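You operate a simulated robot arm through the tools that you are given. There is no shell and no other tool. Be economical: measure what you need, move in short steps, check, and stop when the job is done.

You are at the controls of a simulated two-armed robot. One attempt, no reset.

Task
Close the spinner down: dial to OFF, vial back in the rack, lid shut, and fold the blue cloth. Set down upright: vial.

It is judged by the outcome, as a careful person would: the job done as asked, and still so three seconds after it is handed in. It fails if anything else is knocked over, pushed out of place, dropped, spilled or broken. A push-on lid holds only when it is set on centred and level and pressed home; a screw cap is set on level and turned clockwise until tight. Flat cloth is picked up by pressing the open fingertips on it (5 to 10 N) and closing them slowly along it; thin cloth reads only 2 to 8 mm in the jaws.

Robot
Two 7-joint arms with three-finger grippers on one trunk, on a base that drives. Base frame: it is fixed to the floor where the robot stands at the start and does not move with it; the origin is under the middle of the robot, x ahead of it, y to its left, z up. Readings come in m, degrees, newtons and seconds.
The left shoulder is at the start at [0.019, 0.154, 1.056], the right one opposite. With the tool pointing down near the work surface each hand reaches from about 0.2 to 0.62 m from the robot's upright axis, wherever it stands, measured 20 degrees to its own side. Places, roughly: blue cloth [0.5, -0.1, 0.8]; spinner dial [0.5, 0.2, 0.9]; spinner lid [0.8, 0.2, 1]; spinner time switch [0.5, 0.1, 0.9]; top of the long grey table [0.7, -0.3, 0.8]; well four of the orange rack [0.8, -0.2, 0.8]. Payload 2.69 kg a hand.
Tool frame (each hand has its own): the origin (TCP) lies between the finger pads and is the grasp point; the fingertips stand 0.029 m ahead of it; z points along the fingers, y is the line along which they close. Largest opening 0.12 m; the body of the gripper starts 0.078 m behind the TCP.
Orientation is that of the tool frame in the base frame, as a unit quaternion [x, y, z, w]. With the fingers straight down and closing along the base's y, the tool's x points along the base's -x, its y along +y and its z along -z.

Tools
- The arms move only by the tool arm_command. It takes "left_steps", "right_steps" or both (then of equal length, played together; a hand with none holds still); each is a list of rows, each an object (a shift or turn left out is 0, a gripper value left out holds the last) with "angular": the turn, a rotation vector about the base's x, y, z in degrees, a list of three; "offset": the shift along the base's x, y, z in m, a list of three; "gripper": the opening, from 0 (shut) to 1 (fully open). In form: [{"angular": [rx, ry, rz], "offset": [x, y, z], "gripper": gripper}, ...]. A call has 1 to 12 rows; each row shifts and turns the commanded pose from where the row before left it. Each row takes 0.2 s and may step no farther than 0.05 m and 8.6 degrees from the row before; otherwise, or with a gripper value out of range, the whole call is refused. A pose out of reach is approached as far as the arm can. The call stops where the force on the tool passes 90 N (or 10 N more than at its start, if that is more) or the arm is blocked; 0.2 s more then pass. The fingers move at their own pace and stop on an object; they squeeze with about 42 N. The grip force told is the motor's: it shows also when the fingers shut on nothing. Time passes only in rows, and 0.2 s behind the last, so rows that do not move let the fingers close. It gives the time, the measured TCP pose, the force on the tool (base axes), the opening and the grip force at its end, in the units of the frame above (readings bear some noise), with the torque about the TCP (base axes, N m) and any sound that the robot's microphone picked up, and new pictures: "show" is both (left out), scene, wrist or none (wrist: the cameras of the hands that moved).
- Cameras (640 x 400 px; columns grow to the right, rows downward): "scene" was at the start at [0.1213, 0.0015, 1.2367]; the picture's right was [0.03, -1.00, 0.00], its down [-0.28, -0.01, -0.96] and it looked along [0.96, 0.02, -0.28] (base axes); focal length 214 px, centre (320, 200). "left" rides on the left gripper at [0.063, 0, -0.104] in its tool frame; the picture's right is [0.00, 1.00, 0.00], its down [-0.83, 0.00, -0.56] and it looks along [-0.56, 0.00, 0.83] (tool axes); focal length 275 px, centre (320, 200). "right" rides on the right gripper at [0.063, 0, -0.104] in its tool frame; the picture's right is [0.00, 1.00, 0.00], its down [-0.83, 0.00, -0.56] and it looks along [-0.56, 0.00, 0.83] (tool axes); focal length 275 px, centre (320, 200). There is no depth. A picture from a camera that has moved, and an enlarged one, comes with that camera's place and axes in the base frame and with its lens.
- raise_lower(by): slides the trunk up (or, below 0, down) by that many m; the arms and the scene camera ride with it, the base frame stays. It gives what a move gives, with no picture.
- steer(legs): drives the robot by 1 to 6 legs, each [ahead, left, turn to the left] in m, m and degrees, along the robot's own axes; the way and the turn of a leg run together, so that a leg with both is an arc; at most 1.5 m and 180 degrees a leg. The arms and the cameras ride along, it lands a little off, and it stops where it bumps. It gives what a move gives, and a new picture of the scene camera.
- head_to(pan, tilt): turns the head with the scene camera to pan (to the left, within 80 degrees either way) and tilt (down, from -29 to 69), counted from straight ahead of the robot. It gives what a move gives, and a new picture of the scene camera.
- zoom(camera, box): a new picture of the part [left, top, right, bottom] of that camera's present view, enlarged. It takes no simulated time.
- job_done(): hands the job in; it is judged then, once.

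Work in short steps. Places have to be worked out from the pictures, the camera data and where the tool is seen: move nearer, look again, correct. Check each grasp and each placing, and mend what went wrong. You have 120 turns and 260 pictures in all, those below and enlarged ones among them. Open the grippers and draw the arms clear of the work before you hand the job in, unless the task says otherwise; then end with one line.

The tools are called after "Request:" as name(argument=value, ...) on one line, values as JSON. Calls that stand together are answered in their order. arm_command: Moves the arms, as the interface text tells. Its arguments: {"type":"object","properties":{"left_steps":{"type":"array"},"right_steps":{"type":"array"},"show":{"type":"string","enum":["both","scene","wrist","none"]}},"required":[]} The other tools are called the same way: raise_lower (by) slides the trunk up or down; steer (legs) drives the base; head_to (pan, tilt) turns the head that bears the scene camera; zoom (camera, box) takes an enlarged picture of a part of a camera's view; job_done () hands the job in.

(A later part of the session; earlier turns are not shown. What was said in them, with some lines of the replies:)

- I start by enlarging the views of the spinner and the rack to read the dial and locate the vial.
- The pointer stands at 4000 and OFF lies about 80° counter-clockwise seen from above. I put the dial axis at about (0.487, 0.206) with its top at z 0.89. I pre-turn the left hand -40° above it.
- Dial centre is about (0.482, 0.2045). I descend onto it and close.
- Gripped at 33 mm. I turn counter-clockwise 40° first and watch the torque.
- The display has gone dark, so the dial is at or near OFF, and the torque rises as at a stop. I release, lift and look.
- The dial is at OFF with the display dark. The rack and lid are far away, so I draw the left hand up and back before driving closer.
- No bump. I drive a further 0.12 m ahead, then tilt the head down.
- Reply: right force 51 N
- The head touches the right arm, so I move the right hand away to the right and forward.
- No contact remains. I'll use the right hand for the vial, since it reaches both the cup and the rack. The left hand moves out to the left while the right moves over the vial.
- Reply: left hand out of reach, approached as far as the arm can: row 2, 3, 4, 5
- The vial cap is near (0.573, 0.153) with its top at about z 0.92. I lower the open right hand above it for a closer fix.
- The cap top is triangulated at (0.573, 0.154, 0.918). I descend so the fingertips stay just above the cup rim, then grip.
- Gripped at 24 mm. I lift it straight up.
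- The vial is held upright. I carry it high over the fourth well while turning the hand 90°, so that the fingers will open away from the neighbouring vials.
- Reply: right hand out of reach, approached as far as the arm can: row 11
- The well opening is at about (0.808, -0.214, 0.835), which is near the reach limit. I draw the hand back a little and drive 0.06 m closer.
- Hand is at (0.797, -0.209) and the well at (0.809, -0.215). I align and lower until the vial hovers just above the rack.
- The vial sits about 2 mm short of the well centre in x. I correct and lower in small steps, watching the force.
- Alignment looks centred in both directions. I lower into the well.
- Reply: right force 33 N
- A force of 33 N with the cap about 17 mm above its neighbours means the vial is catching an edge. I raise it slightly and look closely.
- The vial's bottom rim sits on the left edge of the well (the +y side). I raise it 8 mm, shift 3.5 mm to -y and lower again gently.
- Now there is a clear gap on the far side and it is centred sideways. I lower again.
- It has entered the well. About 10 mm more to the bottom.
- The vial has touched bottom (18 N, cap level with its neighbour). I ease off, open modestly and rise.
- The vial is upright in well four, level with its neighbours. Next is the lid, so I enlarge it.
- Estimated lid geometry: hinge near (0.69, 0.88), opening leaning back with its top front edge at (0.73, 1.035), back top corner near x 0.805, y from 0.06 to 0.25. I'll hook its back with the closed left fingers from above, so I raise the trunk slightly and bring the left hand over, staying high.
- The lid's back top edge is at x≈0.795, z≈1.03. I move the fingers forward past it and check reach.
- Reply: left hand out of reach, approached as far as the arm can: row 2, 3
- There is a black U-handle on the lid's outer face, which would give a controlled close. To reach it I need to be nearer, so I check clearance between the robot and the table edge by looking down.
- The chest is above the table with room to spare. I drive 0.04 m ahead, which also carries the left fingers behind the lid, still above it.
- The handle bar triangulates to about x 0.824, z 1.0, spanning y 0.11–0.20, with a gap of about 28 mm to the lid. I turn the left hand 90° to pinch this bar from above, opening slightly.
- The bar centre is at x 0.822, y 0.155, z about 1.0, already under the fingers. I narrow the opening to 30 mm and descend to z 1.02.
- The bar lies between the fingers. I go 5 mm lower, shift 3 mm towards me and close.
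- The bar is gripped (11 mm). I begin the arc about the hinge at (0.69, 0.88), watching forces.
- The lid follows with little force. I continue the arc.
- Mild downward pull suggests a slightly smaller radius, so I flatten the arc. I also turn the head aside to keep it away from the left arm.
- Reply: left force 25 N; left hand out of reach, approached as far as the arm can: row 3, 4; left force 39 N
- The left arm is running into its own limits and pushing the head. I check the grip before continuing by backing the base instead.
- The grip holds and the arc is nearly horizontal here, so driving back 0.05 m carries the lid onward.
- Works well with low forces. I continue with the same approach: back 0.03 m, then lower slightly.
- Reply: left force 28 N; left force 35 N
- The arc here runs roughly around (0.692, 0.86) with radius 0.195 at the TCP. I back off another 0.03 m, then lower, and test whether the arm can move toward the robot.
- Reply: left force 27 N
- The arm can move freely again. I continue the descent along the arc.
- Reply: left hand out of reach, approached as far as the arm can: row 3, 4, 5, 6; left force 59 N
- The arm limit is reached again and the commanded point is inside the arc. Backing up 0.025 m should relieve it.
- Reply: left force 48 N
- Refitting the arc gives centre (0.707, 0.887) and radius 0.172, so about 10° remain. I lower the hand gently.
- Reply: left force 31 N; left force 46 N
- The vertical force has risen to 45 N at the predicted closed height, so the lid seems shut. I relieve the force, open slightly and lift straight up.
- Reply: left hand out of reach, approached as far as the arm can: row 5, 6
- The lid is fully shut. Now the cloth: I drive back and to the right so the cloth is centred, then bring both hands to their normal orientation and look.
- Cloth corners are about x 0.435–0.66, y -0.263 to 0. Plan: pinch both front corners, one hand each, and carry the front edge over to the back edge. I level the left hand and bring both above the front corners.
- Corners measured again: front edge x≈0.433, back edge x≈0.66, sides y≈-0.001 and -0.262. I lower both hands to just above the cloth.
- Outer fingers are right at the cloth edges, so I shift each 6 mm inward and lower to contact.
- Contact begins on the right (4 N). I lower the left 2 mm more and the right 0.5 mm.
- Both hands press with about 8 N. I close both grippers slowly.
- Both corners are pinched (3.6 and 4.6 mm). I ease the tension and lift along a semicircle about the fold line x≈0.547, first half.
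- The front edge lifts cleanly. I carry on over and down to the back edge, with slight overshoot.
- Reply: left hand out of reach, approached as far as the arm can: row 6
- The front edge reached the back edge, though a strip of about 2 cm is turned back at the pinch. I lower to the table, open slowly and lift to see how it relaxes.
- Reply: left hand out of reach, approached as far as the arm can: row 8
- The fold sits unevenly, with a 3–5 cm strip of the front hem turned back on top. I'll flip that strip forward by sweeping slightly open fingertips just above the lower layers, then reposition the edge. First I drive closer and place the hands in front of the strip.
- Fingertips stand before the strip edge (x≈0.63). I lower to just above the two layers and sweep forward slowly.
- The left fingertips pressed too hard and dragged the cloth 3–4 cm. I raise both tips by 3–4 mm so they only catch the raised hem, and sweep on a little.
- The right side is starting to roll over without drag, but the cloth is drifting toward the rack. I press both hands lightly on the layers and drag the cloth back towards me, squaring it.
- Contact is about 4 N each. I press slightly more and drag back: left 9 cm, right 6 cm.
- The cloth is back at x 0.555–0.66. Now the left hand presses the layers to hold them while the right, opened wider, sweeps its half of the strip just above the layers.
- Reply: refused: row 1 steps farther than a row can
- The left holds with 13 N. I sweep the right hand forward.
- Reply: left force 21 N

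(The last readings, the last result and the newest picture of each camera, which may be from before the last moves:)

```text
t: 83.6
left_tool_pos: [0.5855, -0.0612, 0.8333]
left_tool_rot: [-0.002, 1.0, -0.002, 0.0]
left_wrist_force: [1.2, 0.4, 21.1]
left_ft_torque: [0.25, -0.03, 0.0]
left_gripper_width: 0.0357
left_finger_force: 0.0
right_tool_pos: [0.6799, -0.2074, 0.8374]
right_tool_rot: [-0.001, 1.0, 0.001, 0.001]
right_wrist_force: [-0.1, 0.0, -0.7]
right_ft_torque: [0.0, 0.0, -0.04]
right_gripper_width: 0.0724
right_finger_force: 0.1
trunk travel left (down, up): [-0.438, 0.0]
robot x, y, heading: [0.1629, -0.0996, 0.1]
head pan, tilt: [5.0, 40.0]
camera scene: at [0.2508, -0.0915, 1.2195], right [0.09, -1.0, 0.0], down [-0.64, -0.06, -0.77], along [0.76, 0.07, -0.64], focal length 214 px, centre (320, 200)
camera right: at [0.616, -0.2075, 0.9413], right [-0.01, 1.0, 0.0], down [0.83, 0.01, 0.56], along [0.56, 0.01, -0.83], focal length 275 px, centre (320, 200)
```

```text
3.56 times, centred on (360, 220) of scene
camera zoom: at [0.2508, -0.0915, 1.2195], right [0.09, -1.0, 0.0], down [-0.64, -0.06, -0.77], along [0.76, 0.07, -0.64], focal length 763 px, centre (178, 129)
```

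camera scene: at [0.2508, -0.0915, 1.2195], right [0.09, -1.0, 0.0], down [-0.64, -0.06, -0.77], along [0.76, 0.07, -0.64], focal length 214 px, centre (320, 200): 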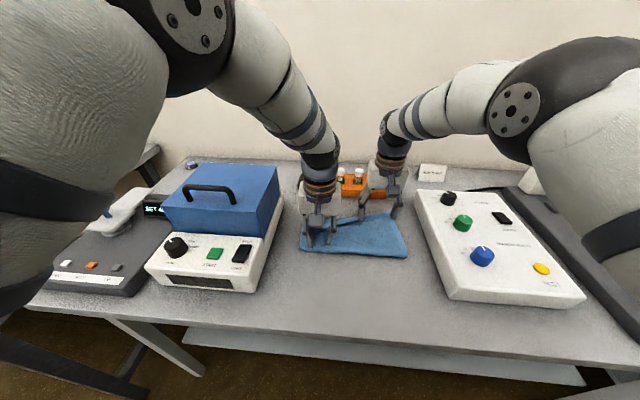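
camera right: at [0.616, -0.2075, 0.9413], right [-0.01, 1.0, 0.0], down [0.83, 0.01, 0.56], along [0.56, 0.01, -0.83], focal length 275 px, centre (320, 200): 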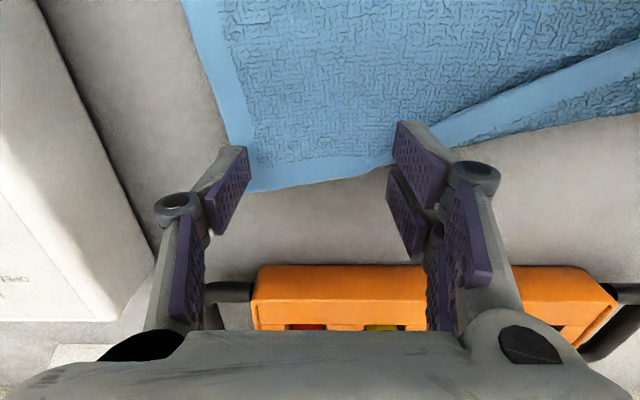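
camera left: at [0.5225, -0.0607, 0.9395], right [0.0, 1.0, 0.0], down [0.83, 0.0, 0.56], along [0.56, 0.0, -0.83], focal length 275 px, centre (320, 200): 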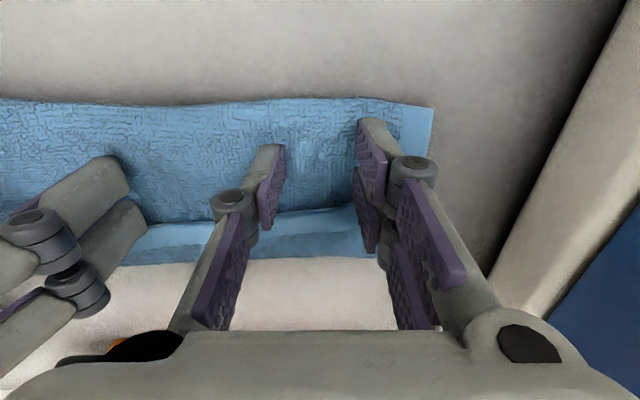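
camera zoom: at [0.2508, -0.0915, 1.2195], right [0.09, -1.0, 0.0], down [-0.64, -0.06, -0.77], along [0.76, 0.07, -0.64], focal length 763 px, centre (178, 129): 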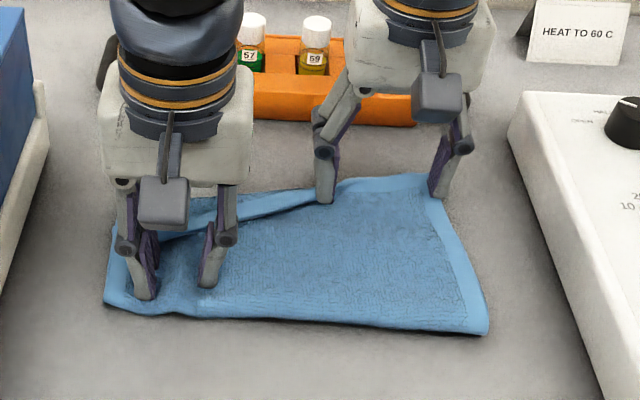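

The right half flipped flat. Now the roles swap: the right holds and the left sweeps.

Request:
arm_command(left_steps=[{"offset": [0, 0, 0.015]}, {"gripper": 0.6}, {"offset": [0.005, 0.004, -0.0085]}, {}], right_steps=[{"offset": [0, 0, 0.02]}, {"offset": [-0.04, 0, 0], "gripper": 0.4}, {"offset": [-0.03, 0, -0.012]}, {"offset": [0, 0, -0.012]}], show="wrist")

```text
t: 84.6
left_tool_pos: [0.5908, -0.0572, 0.8387]
left_tool_rot: [-0.002, 1.0, -0.002, 0.0]
left_wrist_force: [0.0, 0.0, -0.6]
left_ft_torque: [0.01, -0.04, -0.01]
left_gripper_width: 0.0722
left_finger_force: 0.0
right_tool_pos: [0.6093, -0.2068, 0.834]
right_tool_rot: [-0.002, 1.0, 0.001, 0.002]
right_wrist_force: [0.6, 0.6, 5.6]
right_ft_torque: [0.06, -0.02, -0.04]
right_gripper_width: 0.0479
right_finger_force: 0.1
trunk travel left (down, up): [-0.438, 0.0]
robot x, y, heading: [0.1644, -0.1005, -0.2]
head pan, tilt: [5.0, 40.0]
camera right: at [0.5451, -0.2073, 0.9385], right [-0.01, 1.0, 0.0], down [0.83, 0.01, 0.56], along [0.56, 0.01, -0.83], focal length 275 px, centre (320, 200)
camera left: at [0.5276, -0.0557, 0.9441], right [0.0, 1.0, 0.0], down [0.83, 0.0, 0.56], along [0.56, 0.0, -0.83], focal length 275 px, centre (320, 200)
```

right: 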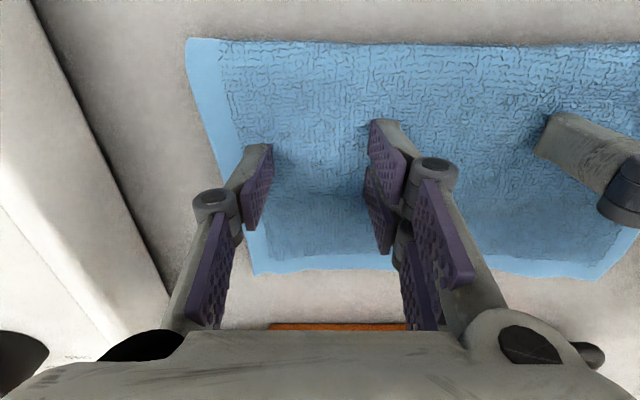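
left: 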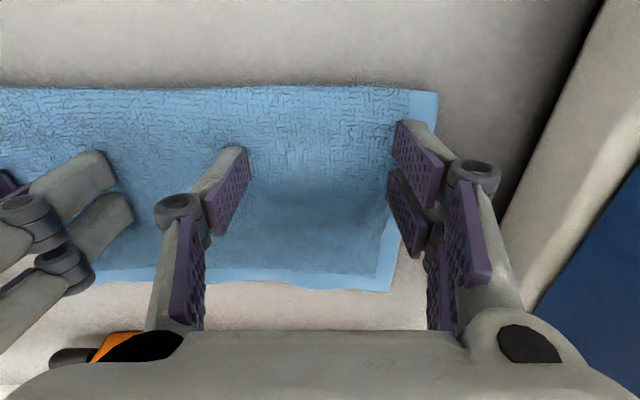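

The left half has flipped over as well. I lift both hands and look.

Request:
arm_command(left_steps=[{"offset": [0, 0, 0.02]}, {"offset": [-0.03, 0, 0.045]}, {"offset": [-0.03, 0.02, 0.045]}], right_steps=[{"offset": [0, 0, 0.02]}, {"offset": [-0.03, 0, 0.045]}, {"offset": [-0.03, -0.02, 0.045]}], show="both")

Request:
zoom(camera="scene", box=[270, 170, 450, 270])

```text
refused: row 2 steps farther than a row can; nothing moved
```

```text
3.56 times, centred on (360, 220) of scene
camera zoom: at [0.2509, -0.0914, 1.2196], right [0.09, -1.0, 0.0], down [-0.64, -0.06, -0.77], along [0.76, 0.07, -0.64], focal length 763 px, centre (178, 129)
```

zoom: 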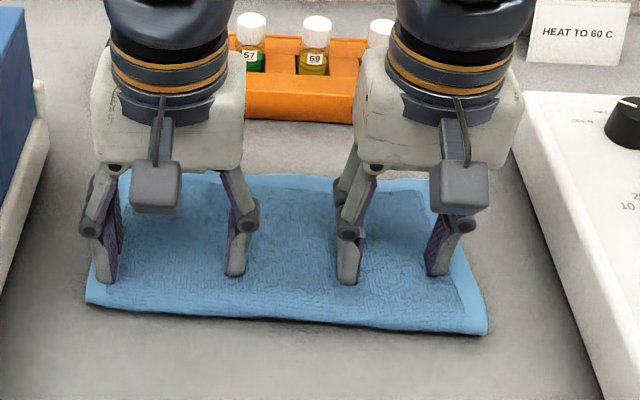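

Request:
arm_command(left_steps=[{"offset": [0, 0, 0.03]}, {"offset": [-0.02, 0, 0.04]}, {"offset": [-0.02, 0.02, 0.04]}], right_steps=[{"offset": [0, 0, 0.03]}, {"offset": [-0.02, 0, 0.04]}, {"offset": [-0.02, -0.02, 0.04]}], show="wrist")

Request:
zoom(camera="scene", box=[270, 170, 450, 270])

```text
t: 85.4
left_tool_pos: [0.5472, -0.0368, 0.9504]
left_tool_rot: [-0.001, 1.0, -0.003, 0.001]
left_wrist_force: [-0.5, 1.0, 0.1]
left_ft_torque: [0.01, -0.02, -0.01]
left_gripper_width: 0.0722
left_finger_force: 0.0
right_tool_pos: [0.5698, -0.2284, 0.9424]
right_tool_rot: [-0.002, 1.0, 0.001, 0.002]
right_wrist_force: [-0.3, -0.5, 0.0]
right_ft_torque: [0.0, -0.04, -0.04]
right_gripper_width: 0.0479
right_finger_force: 0.0
trunk travel left (down, up): [-0.438, 0.0]
robot x, y, heading: [0.1629, -0.0945, 0.1]
head pan, tilt: [5.0, 40.0]
camera right: at [0.5052, -0.2291, 1.0461], right [-0.01, 1.0, 0.0], down [0.83, 0.01, 0.56], along [0.56, 0.01, -0.83], focal length 275 px, centre (320, 200)
camera left: at [0.4842, -0.0362, 1.0564], right [0.0, 1.0, 0.0], down [0.83, 0.0, 0.56], along [0.56, 0.0, -0.83], focal length 275 px, centre (320, 200)
```

right: 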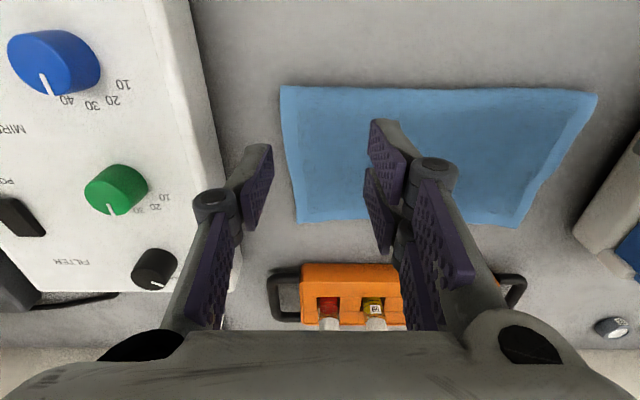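
left: 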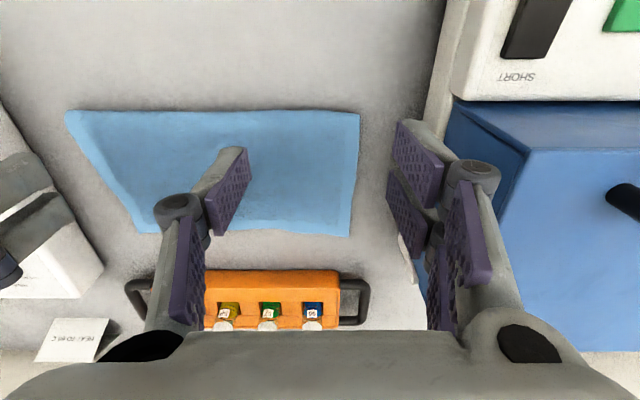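

```text
3.56 times, centred on (360, 220) of scene
camera zoom: at [0.25, -0.0914, 1.2197], right [0.09, -1.0, 0.0], down [-0.64, -0.06, -0.77], along [0.76, 0.07, -0.64], focal length 763 px, centre (178, 129)
```

zoom: 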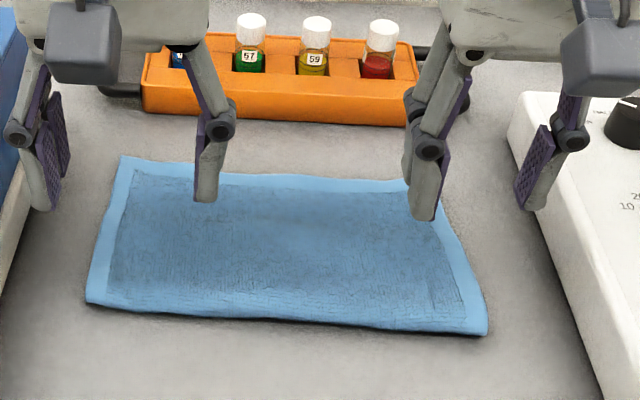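

Flat now, but uneven: top layer about 15 cm, bottom about 7.7 cm. The top edge lies alone on the table at x≈0.705, so I'll pinch its two corners there and bring the edge back to x≈0.635, which centres the fold.

Request:
arm_command(left_steps=[{"offset": [0.037, 0, 0], "gripper": 0.35}, {"offset": [0.037, 0, 0]}, {"offset": [0.037, 0, 0]}, {"offset": [0.036, 0.001, 0]}, {"offset": [0, 0, -0.04]}, {"offset": [0, 0, -0.04]}, {"offset": [0, 0, -0.027]}], right_steps=[{"offset": [0.03, 0.003, 0], "gripper": 0.35}, {"offset": [0.03, 0.003, 0]}, {"offset": [0.03, 0.003, 0]}, {"offset": [0.027, 0.003, 0]}, {"offset": [0, 0, -0.04]}, {"offset": [0, 0, -0.04]}, {"offset": [0, 0, -0.019]}], show="wrist")

```text
t: 87.0
left_tool_pos: [0.6978, -0.0376, 0.8416]
left_tool_rot: [-0.002, 1.0, -0.002, -0.001]
left_wrist_force: [-0.8, -1.0, -0.3]
left_ft_torque: [0.02, -0.04, 0.01]
left_gripper_width: 0.0418
left_finger_force: 0.1
right_tool_pos: [0.6883, -0.214, 0.8445]
right_tool_rot: [-0.001, 1.0, 0.001, 0.001]
right_wrist_force: [-0.7, -0.4, -0.4]
right_ft_torque: [-0.01, -0.01, 0.01]
right_gripper_width: 0.0422
right_finger_force: 0.0
trunk travel left (down, up): [-0.438, 0.0]
robot x, y, heading: [0.1663, -0.0996, -0.1]
head pan, tilt: [5.0, 40.0]
camera right: at [0.6244, -0.2149, 0.9481], right [-0.01, 1.0, 0.0], down [0.83, 0.01, 0.56], along [0.56, 0.01, -0.83], focal length 275 px, centre (320, 200)
camera left: at [0.6346, -0.0367, 0.9467], right [0.0, 1.0, 0.0], down [0.83, 0.0, 0.56], along [0.56, 0.0, -0.83], focal length 275 px, centre (320, 200)
```

right: 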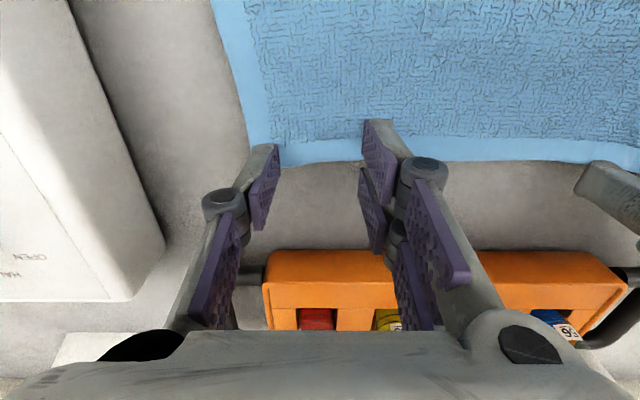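
left: 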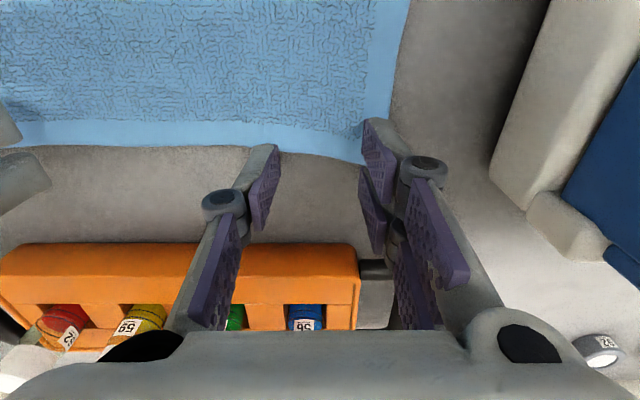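

Edge lies under the finger centres on the left, so I shift left back 12 mm and right back 6 mm, then lower to contact.

Request:
arm_command(left_steps=[{"offset": [-0.012, 0, 0]}, {"offset": [0, 0, -0.006]}, {"offset": [0, 0, -0.003]}], right_steps=[{"offset": [-0.006, 0, 0]}, {"offset": [0, 0, -0.008]}, {"offset": [0, 0, -0.003]}], show="none")

```text
t: 87.8
left_tool_pos: [0.6853, -0.0357, 0.8328]
left_tool_rot: [-0.001, 1.0, -0.002, 0.002]
left_wrist_force: [-0.1, 0.1, 0.2]
left_ft_torque: [-0.01, -0.01, -0.01]
left_gripper_width: 0.042
left_finger_force: 0.1
right_tool_pos: [0.6803, -0.2146, 0.8328]
right_tool_rot: [-0.002, 1.0, 0.001, 0.002]
right_wrist_force: [0.9, 0.0, 1.1]
right_ft_torque: [0.0, 0.02, 0.01]
right_gripper_width: 0.042
right_finger_force: 0.1
trunk travel left (down, up): [-0.438, 0.0]
robot x, y, heading: [0.1674, -0.0962, -0.0]
head pan, tilt: [5.0, 40.0]
```

Request:
arm_command(left_steps=[{"offset": [0, 0, -0.001]}, {"offset": [0, 0, -0.001]}, {"offset": [0, 0, -0.0005]}], right_steps=[{"offset": [0, 0, -0.001]}, {"offset": [0, 0, -0.0005]}, {}], show="none")

```text
t: 88.6
left_tool_pos: [0.6849, -0.0365, 0.8322]
left_tool_rot: [-0.001, 1.0, -0.002, 0.002]
left_wrist_force: [0.1, -2.2, 6.6]
left_ft_torque: [0.0, 0.03, 0.0]
left_gripper_width: 0.0419
left_finger_force: 0.0
right_tool_pos: [0.68, -0.2134, 0.8325]
right_tool_rot: [-0.001, 1.0, 0.001, 0.002]
right_wrist_force: [1.9, 0.5, 3.2]
right_ft_torque: [-0.03, -0.01, 0.0]
right_gripper_width: 0.0422
right_finger_force: 0.1
trunk travel left (down, up): [-0.438, 0.0]
robot x, y, heading: [0.1647, -0.0968, 0.3]
head pan, tilt: [5.0, 40.0]
```

Left 6.6 N, right 3.2 N. I press the right a touch more and close both slowly.

Request:
arm_command(left_steps=[{}, {"gripper": 0.3}, {"gripper": 0.25}, {"gripper": 0.2}, {"gripper": 0.15}, {"gripper": 0.1}, {"gripper": 0.06}, {"gripper": 0.03}, {"gripper": 0.0}, {}], right_steps=[{"offset": [0, 0, -0.0007]}, {"gripper": 0.3}, {"gripper": 0.25}, {"gripper": 0.2}, {"gripper": 0.15}, {"gripper": 0.1}, {"gripper": 0.06}, {"gripper": 0.03}, {"gripper": 0.0}, {}], show="wrist")

```text
t: 90.8
left_tool_pos: [0.6839, -0.0352, 0.8305]
left_tool_rot: [-0.002, 1.0, -0.002, 0.0]
left_wrist_force: [-0.1, -2.8, 3.6]
left_ft_torque: [-0.05, 0.01, 0.02]
left_gripper_width: 0.0038
left_finger_force: 32.2
right_tool_pos: [0.6803, -0.2146, 0.8305]
right_tool_rot: [-0.001, 1.0, 0.001, 0.001]
right_wrist_force: [0.2, 2.1, 4.9]
right_ft_torque: [0.05, 0.01, -0.04]
right_gripper_width: 0.0034
right_finger_force: 32.5
trunk travel left (down, up): [-0.438, 0.0]
robot x, y, heading: [0.1651, -0.0977, -0.1]
head pan, tilt: [5.0, 40.0]
camera right: at [0.6168, -0.2154, 0.9348], right [-0.01, 1.0, 0.0], down [0.83, 0.01, 0.56], along [0.56, 0.01, -0.83], focal length 275 px, centre (320, 200)
camera left: at [0.622, -0.0353, 0.9361], right [0.0, 1.0, 0.0], down [0.83, 0.0, 0.56], along [0.56, 0.0, -0.83], focal length 275 px, centre (320, 200)
```

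right: 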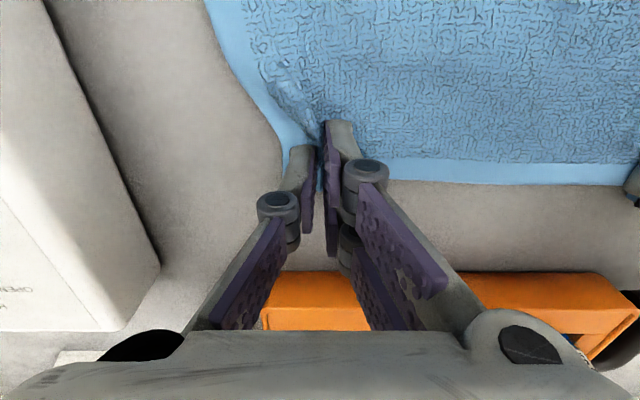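
left: 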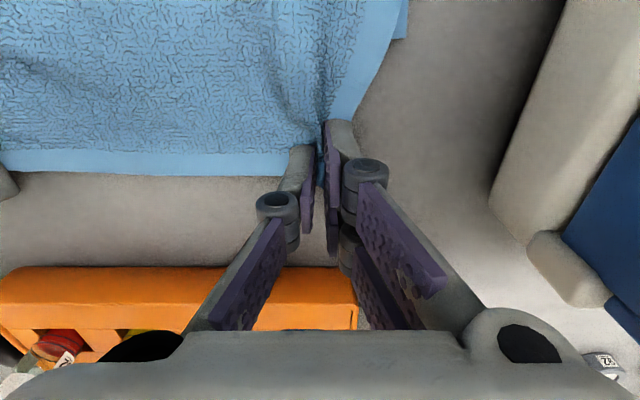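

Both corners are pinched. I lift and carry the edge back towards me so the fold unrolls.

Request:
arm_command(left_steps=[{"offset": [-0.015, 0, 0.03]}, {"offset": [-0.03, 0, 0.03]}, {"offset": [-0.03, 0, 0.015]}, {"offset": [-0.035, 0, 0.005]}, {"offset": [-0.035, 0, 0]}, {}], right_steps=[{"offset": [-0.015, 0, 0.03]}, {"offset": [-0.03, 0, 0.03]}, {"offset": [-0.03, 0, 0.015]}, {"offset": [-0.035, 0, 0.005]}, {"offset": [-0.03, 0, 0]}, {}], show="both")

Request:
zoom(camera="scene", box=[270, 170, 450, 270])

```text
t: 92.2
left_tool_pos: [0.5417, -0.0337, 0.9119]
left_tool_rot: [-0.002, 1.0, -0.002, -0.001]
left_wrist_force: [-0.1, -3.8, 0.0]
left_ft_torque: [-0.11, 0.05, 0.0]
left_gripper_width: 0.0034
left_finger_force: 33.0
right_tool_pos: [0.54, -0.214, 0.9109]
right_tool_rot: [-0.001, 1.0, 0.001, -0.001]
right_wrist_force: [0.9, 3.6, 0.5]
right_ft_torque: [0.07, 0.02, 0.01]
right_gripper_width: 0.0035
right_finger_force: 32.6
trunk travel left (down, up): [-0.438, 0.0]
robot x, y, heading: [0.1628, -0.0954, 0.3]
head pan, tilt: [5.0, 40.0]
camera scene: at [0.2531, -0.092, 1.22], right [0.08, -1.0, 0.0], down [-0.63, -0.05, -0.77], along [0.77, 0.06, -0.64], focal length 214 px, centre (320, 200)
camera right: at [0.4763, -0.2158, 1.0148], right [-0.01, 1.0, 0.0], down [0.83, 0.01, 0.56], along [0.56, 0.01, -0.83], focal length 275 px, centre (320, 200)
camera left: at [0.479, -0.0336, 1.0168], right [0.0, 1.0, 0.0], down [0.83, 0.0, 0.55], along [0.55, 0.0, -0.83], focal length 275 px, centre (320, 200)
```

scene: 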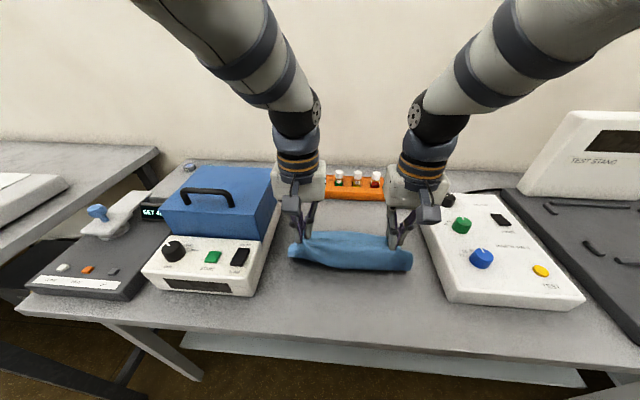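
right: 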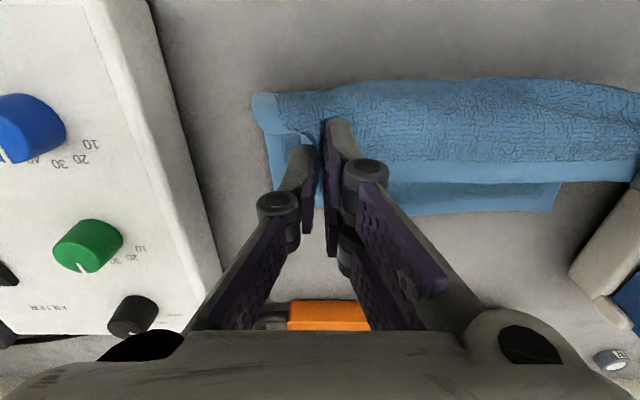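
left: 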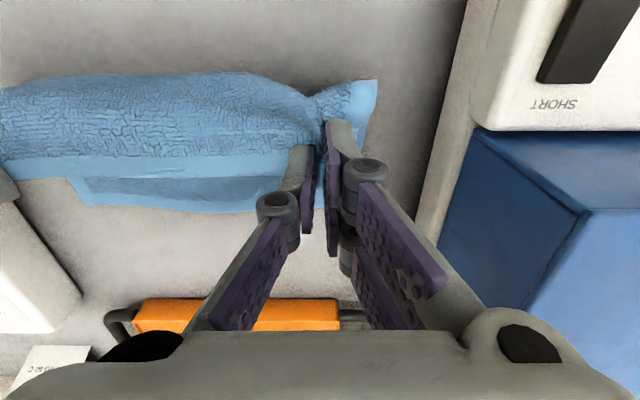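

```text
3.56 times, centred on (360, 220) of scene
camera zoom: at [0.2531, -0.092, 1.22], right [0.08, -1.0, 0.0], down [-0.63, -0.05, -0.77], along [0.77, 0.06, -0.64], focal length 763 px, centre (178, 129)
```

zoom: 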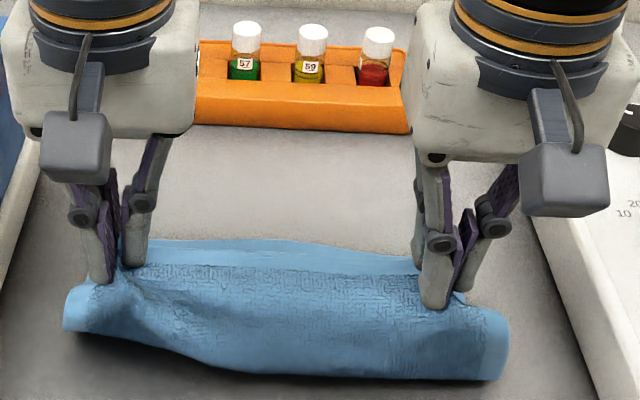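

The bottom layer's back edge shows at x≈0.63, and the front loop has dropped forward well. I bring the edge forward and down onto it.

Request:
arm_command(left_steps=[{"offset": [0.022, 0, -0.006]}, {"offset": [0.022, 0, -0.016]}, {"offset": [0.018, 0, -0.022]}, {"offset": [0.0115, 0, -0.022]}, {"offset": [0, 0, -0.008]}], right_steps=[{"offset": [0.022, 0, -0.006]}, {"offset": [0.022, 0, -0.016]}, {"offset": [0.018, 0, -0.022]}, {"offset": [0.0115, 0, -0.022]}, {"offset": [0, 0, -0.008]}], show="both")

Request:
zoom(camera="scene", box=[270, 170, 450, 270])

```text
t: 93.4
left_tool_pos: [0.6152, -0.036, 0.8366]
left_tool_rot: [-0.002, 1.0, -0.001, 0.0]
left_wrist_force: [-0.3, -2.6, 1.4]
left_ft_torque: [-0.05, -0.01, 0.03]
left_gripper_width: 0.0038
left_finger_force: 32.8
right_tool_pos: [0.6141, -0.2132, 0.8385]
right_tool_rot: [-0.001, 1.0, 0.001, 0.003]
right_wrist_force: [0.5, 1.9, 0.3]
right_ft_torque: [0.04, 0.02, 0.0]
right_gripper_width: 0.0035
right_finger_force: 32.5
trunk travel left (down, up): [-0.438, 0.0]
robot x, y, heading: [0.1632, -0.0999, 0.1]
head pan, tilt: [5.0, 40.0]
camera scene: at [0.2516, -0.0915, 1.2195], right [0.09, -1.0, 0.0], down [-0.64, -0.06, -0.77], along [0.76, 0.07, -0.64], focal length 214 px, centre (320, 200)
camera right: at [0.5507, -0.2152, 0.9416], right [-0.01, 1.0, 0.0], down [0.83, 0.01, 0.56], along [0.56, 0.01, -0.83], focal length 275 px, centre (320, 200)
camera left: at [0.5517, -0.0353, 0.9426], right [0.0, 1.0, 0.0], down [0.83, 0.0, 0.56], along [0.56, 0.0, -0.83], focal length 275 px, centre (320, 200)
```

scene: 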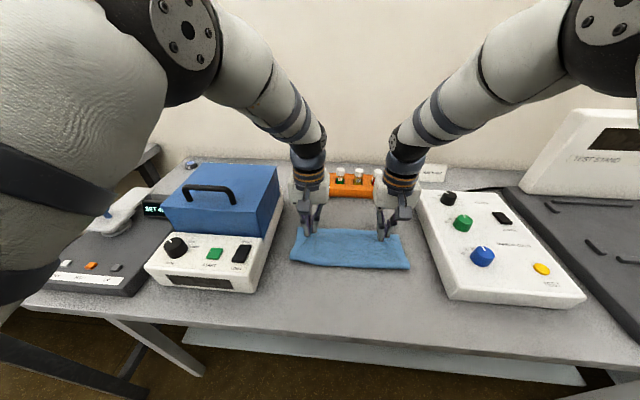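
right: 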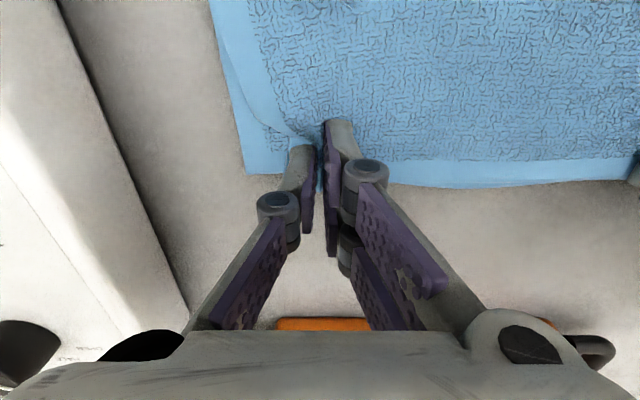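
left: 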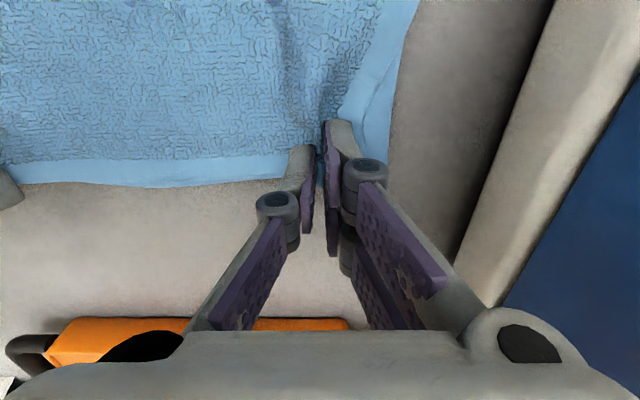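

```text
3.56 times, centred on (360, 220) of scene
camera zoom: at [0.2516, -0.0915, 1.2195], right [0.09, -1.0, 0.0], down [-0.64, -0.06, -0.77], along [0.76, 0.07, -0.64], focal length 763 px, centre (178, 129)
```

zoom: 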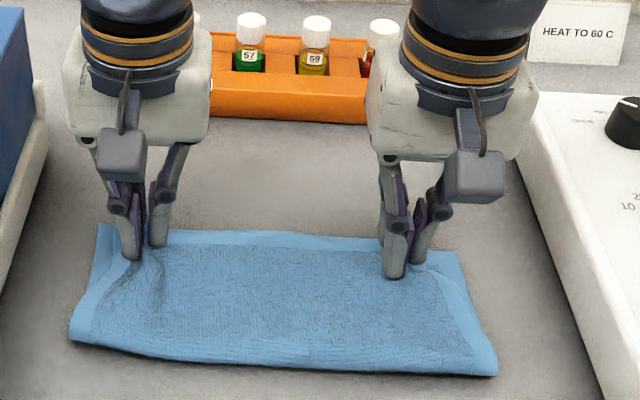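

The edges coincide nicely. I spread the corners outward slightly, lower, open slowly and lift.

Request:
arm_command(left_steps=[{"offset": [0, 0.006, -0.002]}, {"offset": [0, 0.004, 0]}, {"gripper": 0.08}, {"gripper": 0.16}, {"gripper": 0.25}, {"gripper": 0.35}, {"offset": [0, 0, 0.015]}, {"offset": [0, 0, 0.04]}, {"offset": [-0.02, 0.01, 0.04]}, {"offset": [-0.02, 0.02, 0.04]}], right_steps=[{"offset": [0, -0.006, -0.004]}, {"offset": [0, -0.004, 0]}, {"gripper": 0.08}, {"gripper": 0.16}, {"gripper": 0.25}, {"gripper": 0.35}, {"offset": [0, 0, 0.015]}, {"offset": [0, 0, 0.04]}, {"offset": [-0.02, -0.01, 0.04]}, {"offset": [-0.02, -0.02, 0.04]}], show="wrist")

Request:
zoom(camera="scene", box=[270, 170, 450, 270])

```text
t: 95.6
left_tool_pos: [0.5718, 0.0045, 0.9718]
left_tool_rot: [-0.001, 1.0, -0.002, 0.001]
left_wrist_force: [-0.2, 0.0, -0.4]
left_ft_torque: [0.0, -0.01, 0.01]
left_gripper_width: 0.0419
left_finger_force: 0.0
right_tool_pos: [0.5701, -0.2557, 0.969]
right_tool_rot: [-0.001, 1.0, 0.0, 0.001]
right_wrist_force: [-0.3, -1.4, 0.0]
right_ft_torque: [0.0, 0.03, 0.02]
right_gripper_width: 0.0419
right_finger_force: 0.1
trunk travel left (down, up): [-0.438, 0.0]
robot x, y, heading: [0.1669, -0.0976, 0.0]
head pan, tilt: [5.0, 40.0]
camera right: at [0.5062, -0.2558, 1.0728], right [-0.01, 1.0, 0.0], down [0.83, 0.01, 0.56], along [0.56, 0.01, -0.83], focal length 275 px, centre (320, 200)
camera left: at [0.5085, 0.0058, 1.0782], right [0.0, 1.0, 0.0], down [0.83, 0.0, 0.56], along [0.56, 0.0, -0.83], focal length 275 px, centre (320, 200)
```

right: 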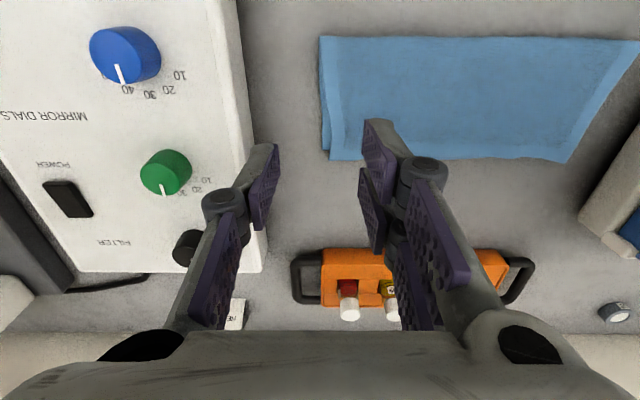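
left: 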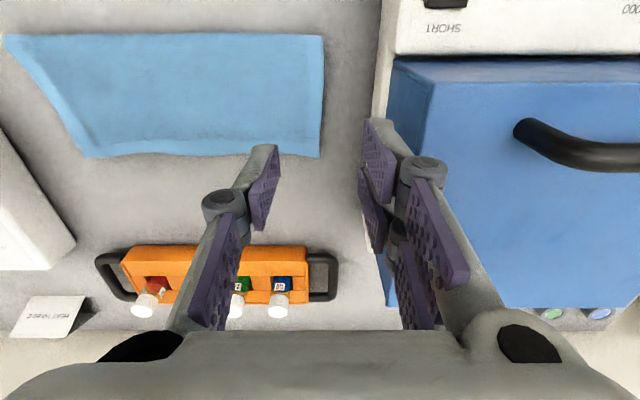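

```text
3.56 times, centred on (360, 220) of scene
camera zoom: at [0.2498, -0.0915, 1.2197], right [0.09, -1.0, 0.0], down [-0.64, -0.06, -0.77], along [0.76, 0.07, -0.64], focal length 763 px, centre (178, 129)
```

zoom: 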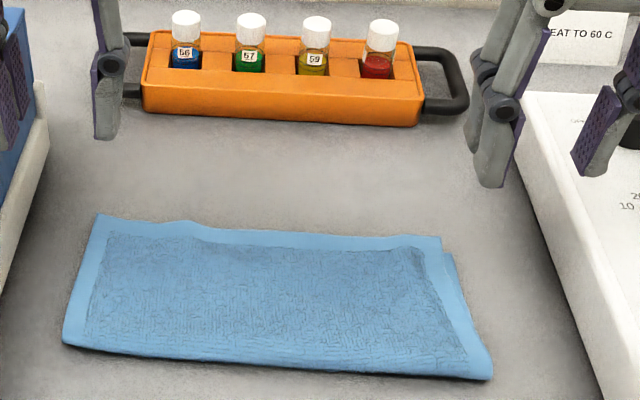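

The cloth is neatly folded in half. I drive back to clear the work, raise the hands and check everything.

Request:
arm_command(left_steps=[{"offset": [-0.03, 0, 0.035]}, {"offset": [-0.03, 0, 0.035]}, {"offset": [-0.03, 0.01, 0.03]}], right_steps=[{"offset": [-0.03, 0, 0.035]}, {"offset": [-0.03, 0, 0.035]}, {"offset": [-0.03, -0.01, 0.03]}], show="none")

Request:
steer(legs=[[-0.2, 0, 0]])

Request:
head_to(pan=12, tilt=35)

Request:
zoom(camera="scene", box=[200, 130, 460, 300])

```text
t: 96.4
left_tool_pos: [0.4847, 0.0151, 1.0718]
left_tool_rot: [-0.002, 1.0, -0.002, 0.001]
left_wrist_force: [0.2, -0.2, 0.1]
left_ft_torque: [-0.01, -0.03, 0.01]
left_gripper_width: 0.0419
left_finger_force: 0.0
right_tool_pos: [0.4813, -0.2626, 1.0697]
right_tool_rot: [-0.002, 1.0, 0.001, 0.003]
right_wrist_force: [-0.4, 0.4, 0.4]
right_ft_torque: [-0.03, 0.0, -0.02]
right_gripper_width: 0.042
right_finger_force: 0.0
trunk travel left (down, up): [-0.438, 0.0]
robot x, y, heading: [0.1635, -0.0985, -0.0]
head pan, tilt: [5.0, 40.0]
```

```text
t: 97.9
left_tool_pos: [0.2888, 0.0138, 1.0704]
left_tool_rot: [-0.003, 1.0, -0.002, 0.0]
left_wrist_force: [0.0, -0.9, 0.2]
left_ft_torque: [0.0, -0.03, -0.01]
left_gripper_width: 0.0419
left_finger_force: 0.1
right_tool_pos: [0.2851, -0.2633, 1.0671]
right_tool_rot: [-0.002, 1.0, 0.001, 0.001]
right_wrist_force: [-0.6, 0.5, 0.6]
right_ft_torque: [0.03, -0.04, 0.02]
right_gripper_width: 0.0422
right_finger_force: 0.1
trunk travel left (down, up): [-0.438, 0.0]
robot x, y, heading: [-0.034, -0.0985, 0.2]
head pan, tilt: [5.0, 40.0]
camera scene: at [0.0552, -0.0918, 1.2194], right [0.09, -1.0, 0.0], down [-0.64, -0.06, -0.77], along [0.76, 0.07, -0.64], focal length 214 px, centre (320, 200)
```

scene: 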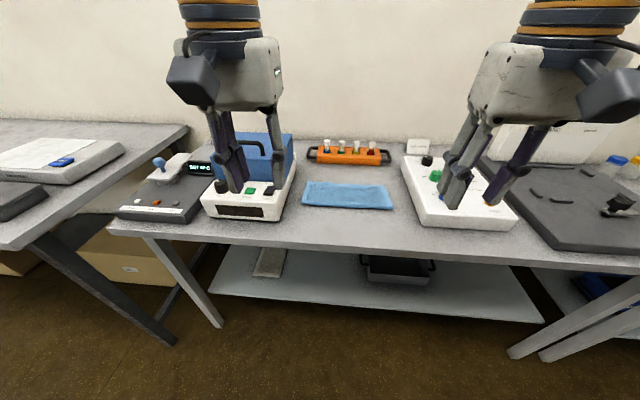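

```text
t: 98.6
left_tool_pos: [0.2896, 0.0139, 1.0686]
left_tool_rot: [-0.003, 1.0, -0.002, 0.001]
left_wrist_force: [0.4, 0.1, 0.1]
left_ft_torque: [-0.03, 0.01, -0.02]
left_gripper_width: 0.0419
left_finger_force: 0.1
right_tool_pos: [0.2867, -0.263, 1.067]
right_tool_rot: [-0.003, 1.0, 0.001, 0.001]
right_wrist_force: [0.8, 0.5, 0.2]
right_ft_torque: [0.01, 0.02, 0.0]
right_gripper_width: 0.042
right_finger_force: 0.2
trunk travel left (down, up): [-0.438, 0.0]
robot x, y, heading: [-0.0302, -0.0966, 0.4]
head pan, tilt: [12.0, 35.0]
camera scene: at [0.0572, -0.081, 1.2269], right [0.21, -0.98, 0.0], down [-0.56, -0.12, -0.82], along [0.8, 0.17, -0.57], focal length 214 px, centre (320, 200)
```

scene: 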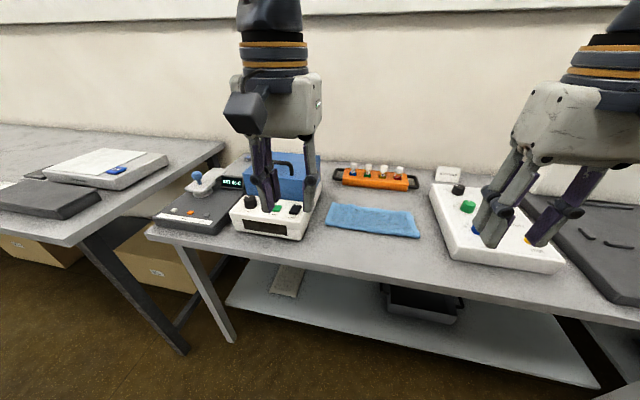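

```text
2.35 times, centred on (330, 215) of scene
camera zoom: at [0.0572, -0.081, 1.2269], right [0.21, -0.98, 0.0], down [-0.56, -0.12, -0.82], along [0.8, 0.17, -0.57], focal length 505 px, centre (296, 165)
```

zoom: 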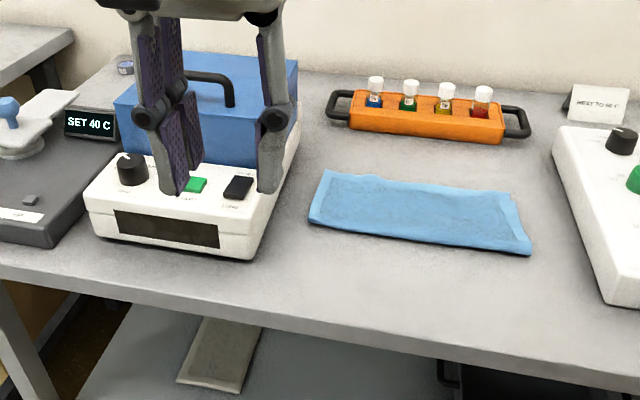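

Everything is in place and the display is dark. A last look at the dial and the lid from the left hand camera.

Request:
zoom(camera="left", box=[340, 80, 560, 260])

Request:
zoom(camera="scene", box=[235, 150, 325, 240])

```text
2.22 times, centred on (450, 170) of left
camera zoom: at [0.2267, 0.0147, 1.1755], right [0.0, 1.0, 0.0], down [0.83, 0.0, 0.56], along [0.56, 0.0, -0.83], focal length 612 px, centre (31, 267)
```

zoom: 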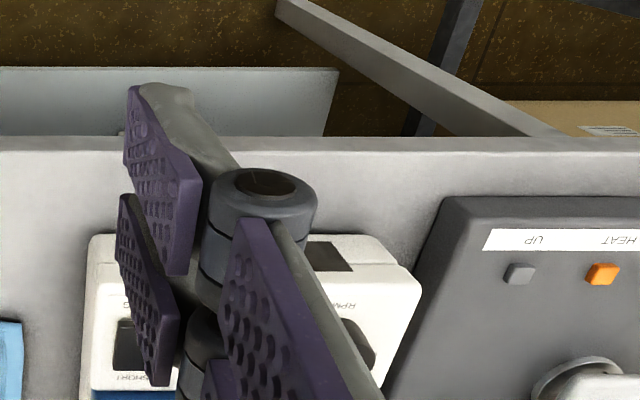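

```text
4.44 times, centred on (280, 195) of scene
camera zoom: at [0.0572, -0.081, 1.2269], right [0.21, -0.98, 0.0], down [-0.56, -0.12, -0.82], along [0.8, 0.17, -0.57], focal length 953 px, centre (498, 222)
```

zoom: 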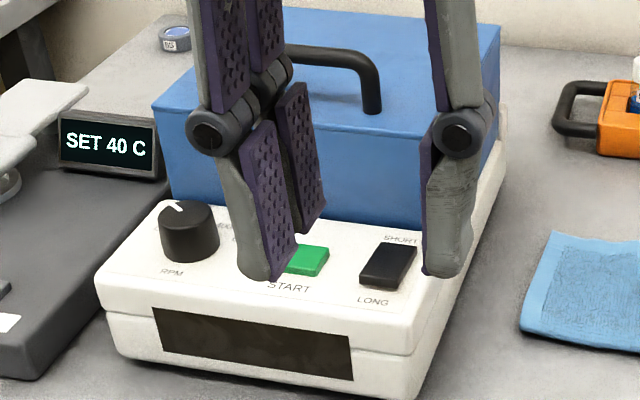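

The dial points to OFF, the display is dark, the lid is seated, the vial is upright in its well and the cloth is folded. The hands are open and clear, so I hand it in.

Request:
job_done()

```text
The job is handed in.
```

The spinner is closed down: the dial is at OFF with the display dark, the vial stands upright in well four of the rack, the lid is shut, and the blue cloth is folded in half.
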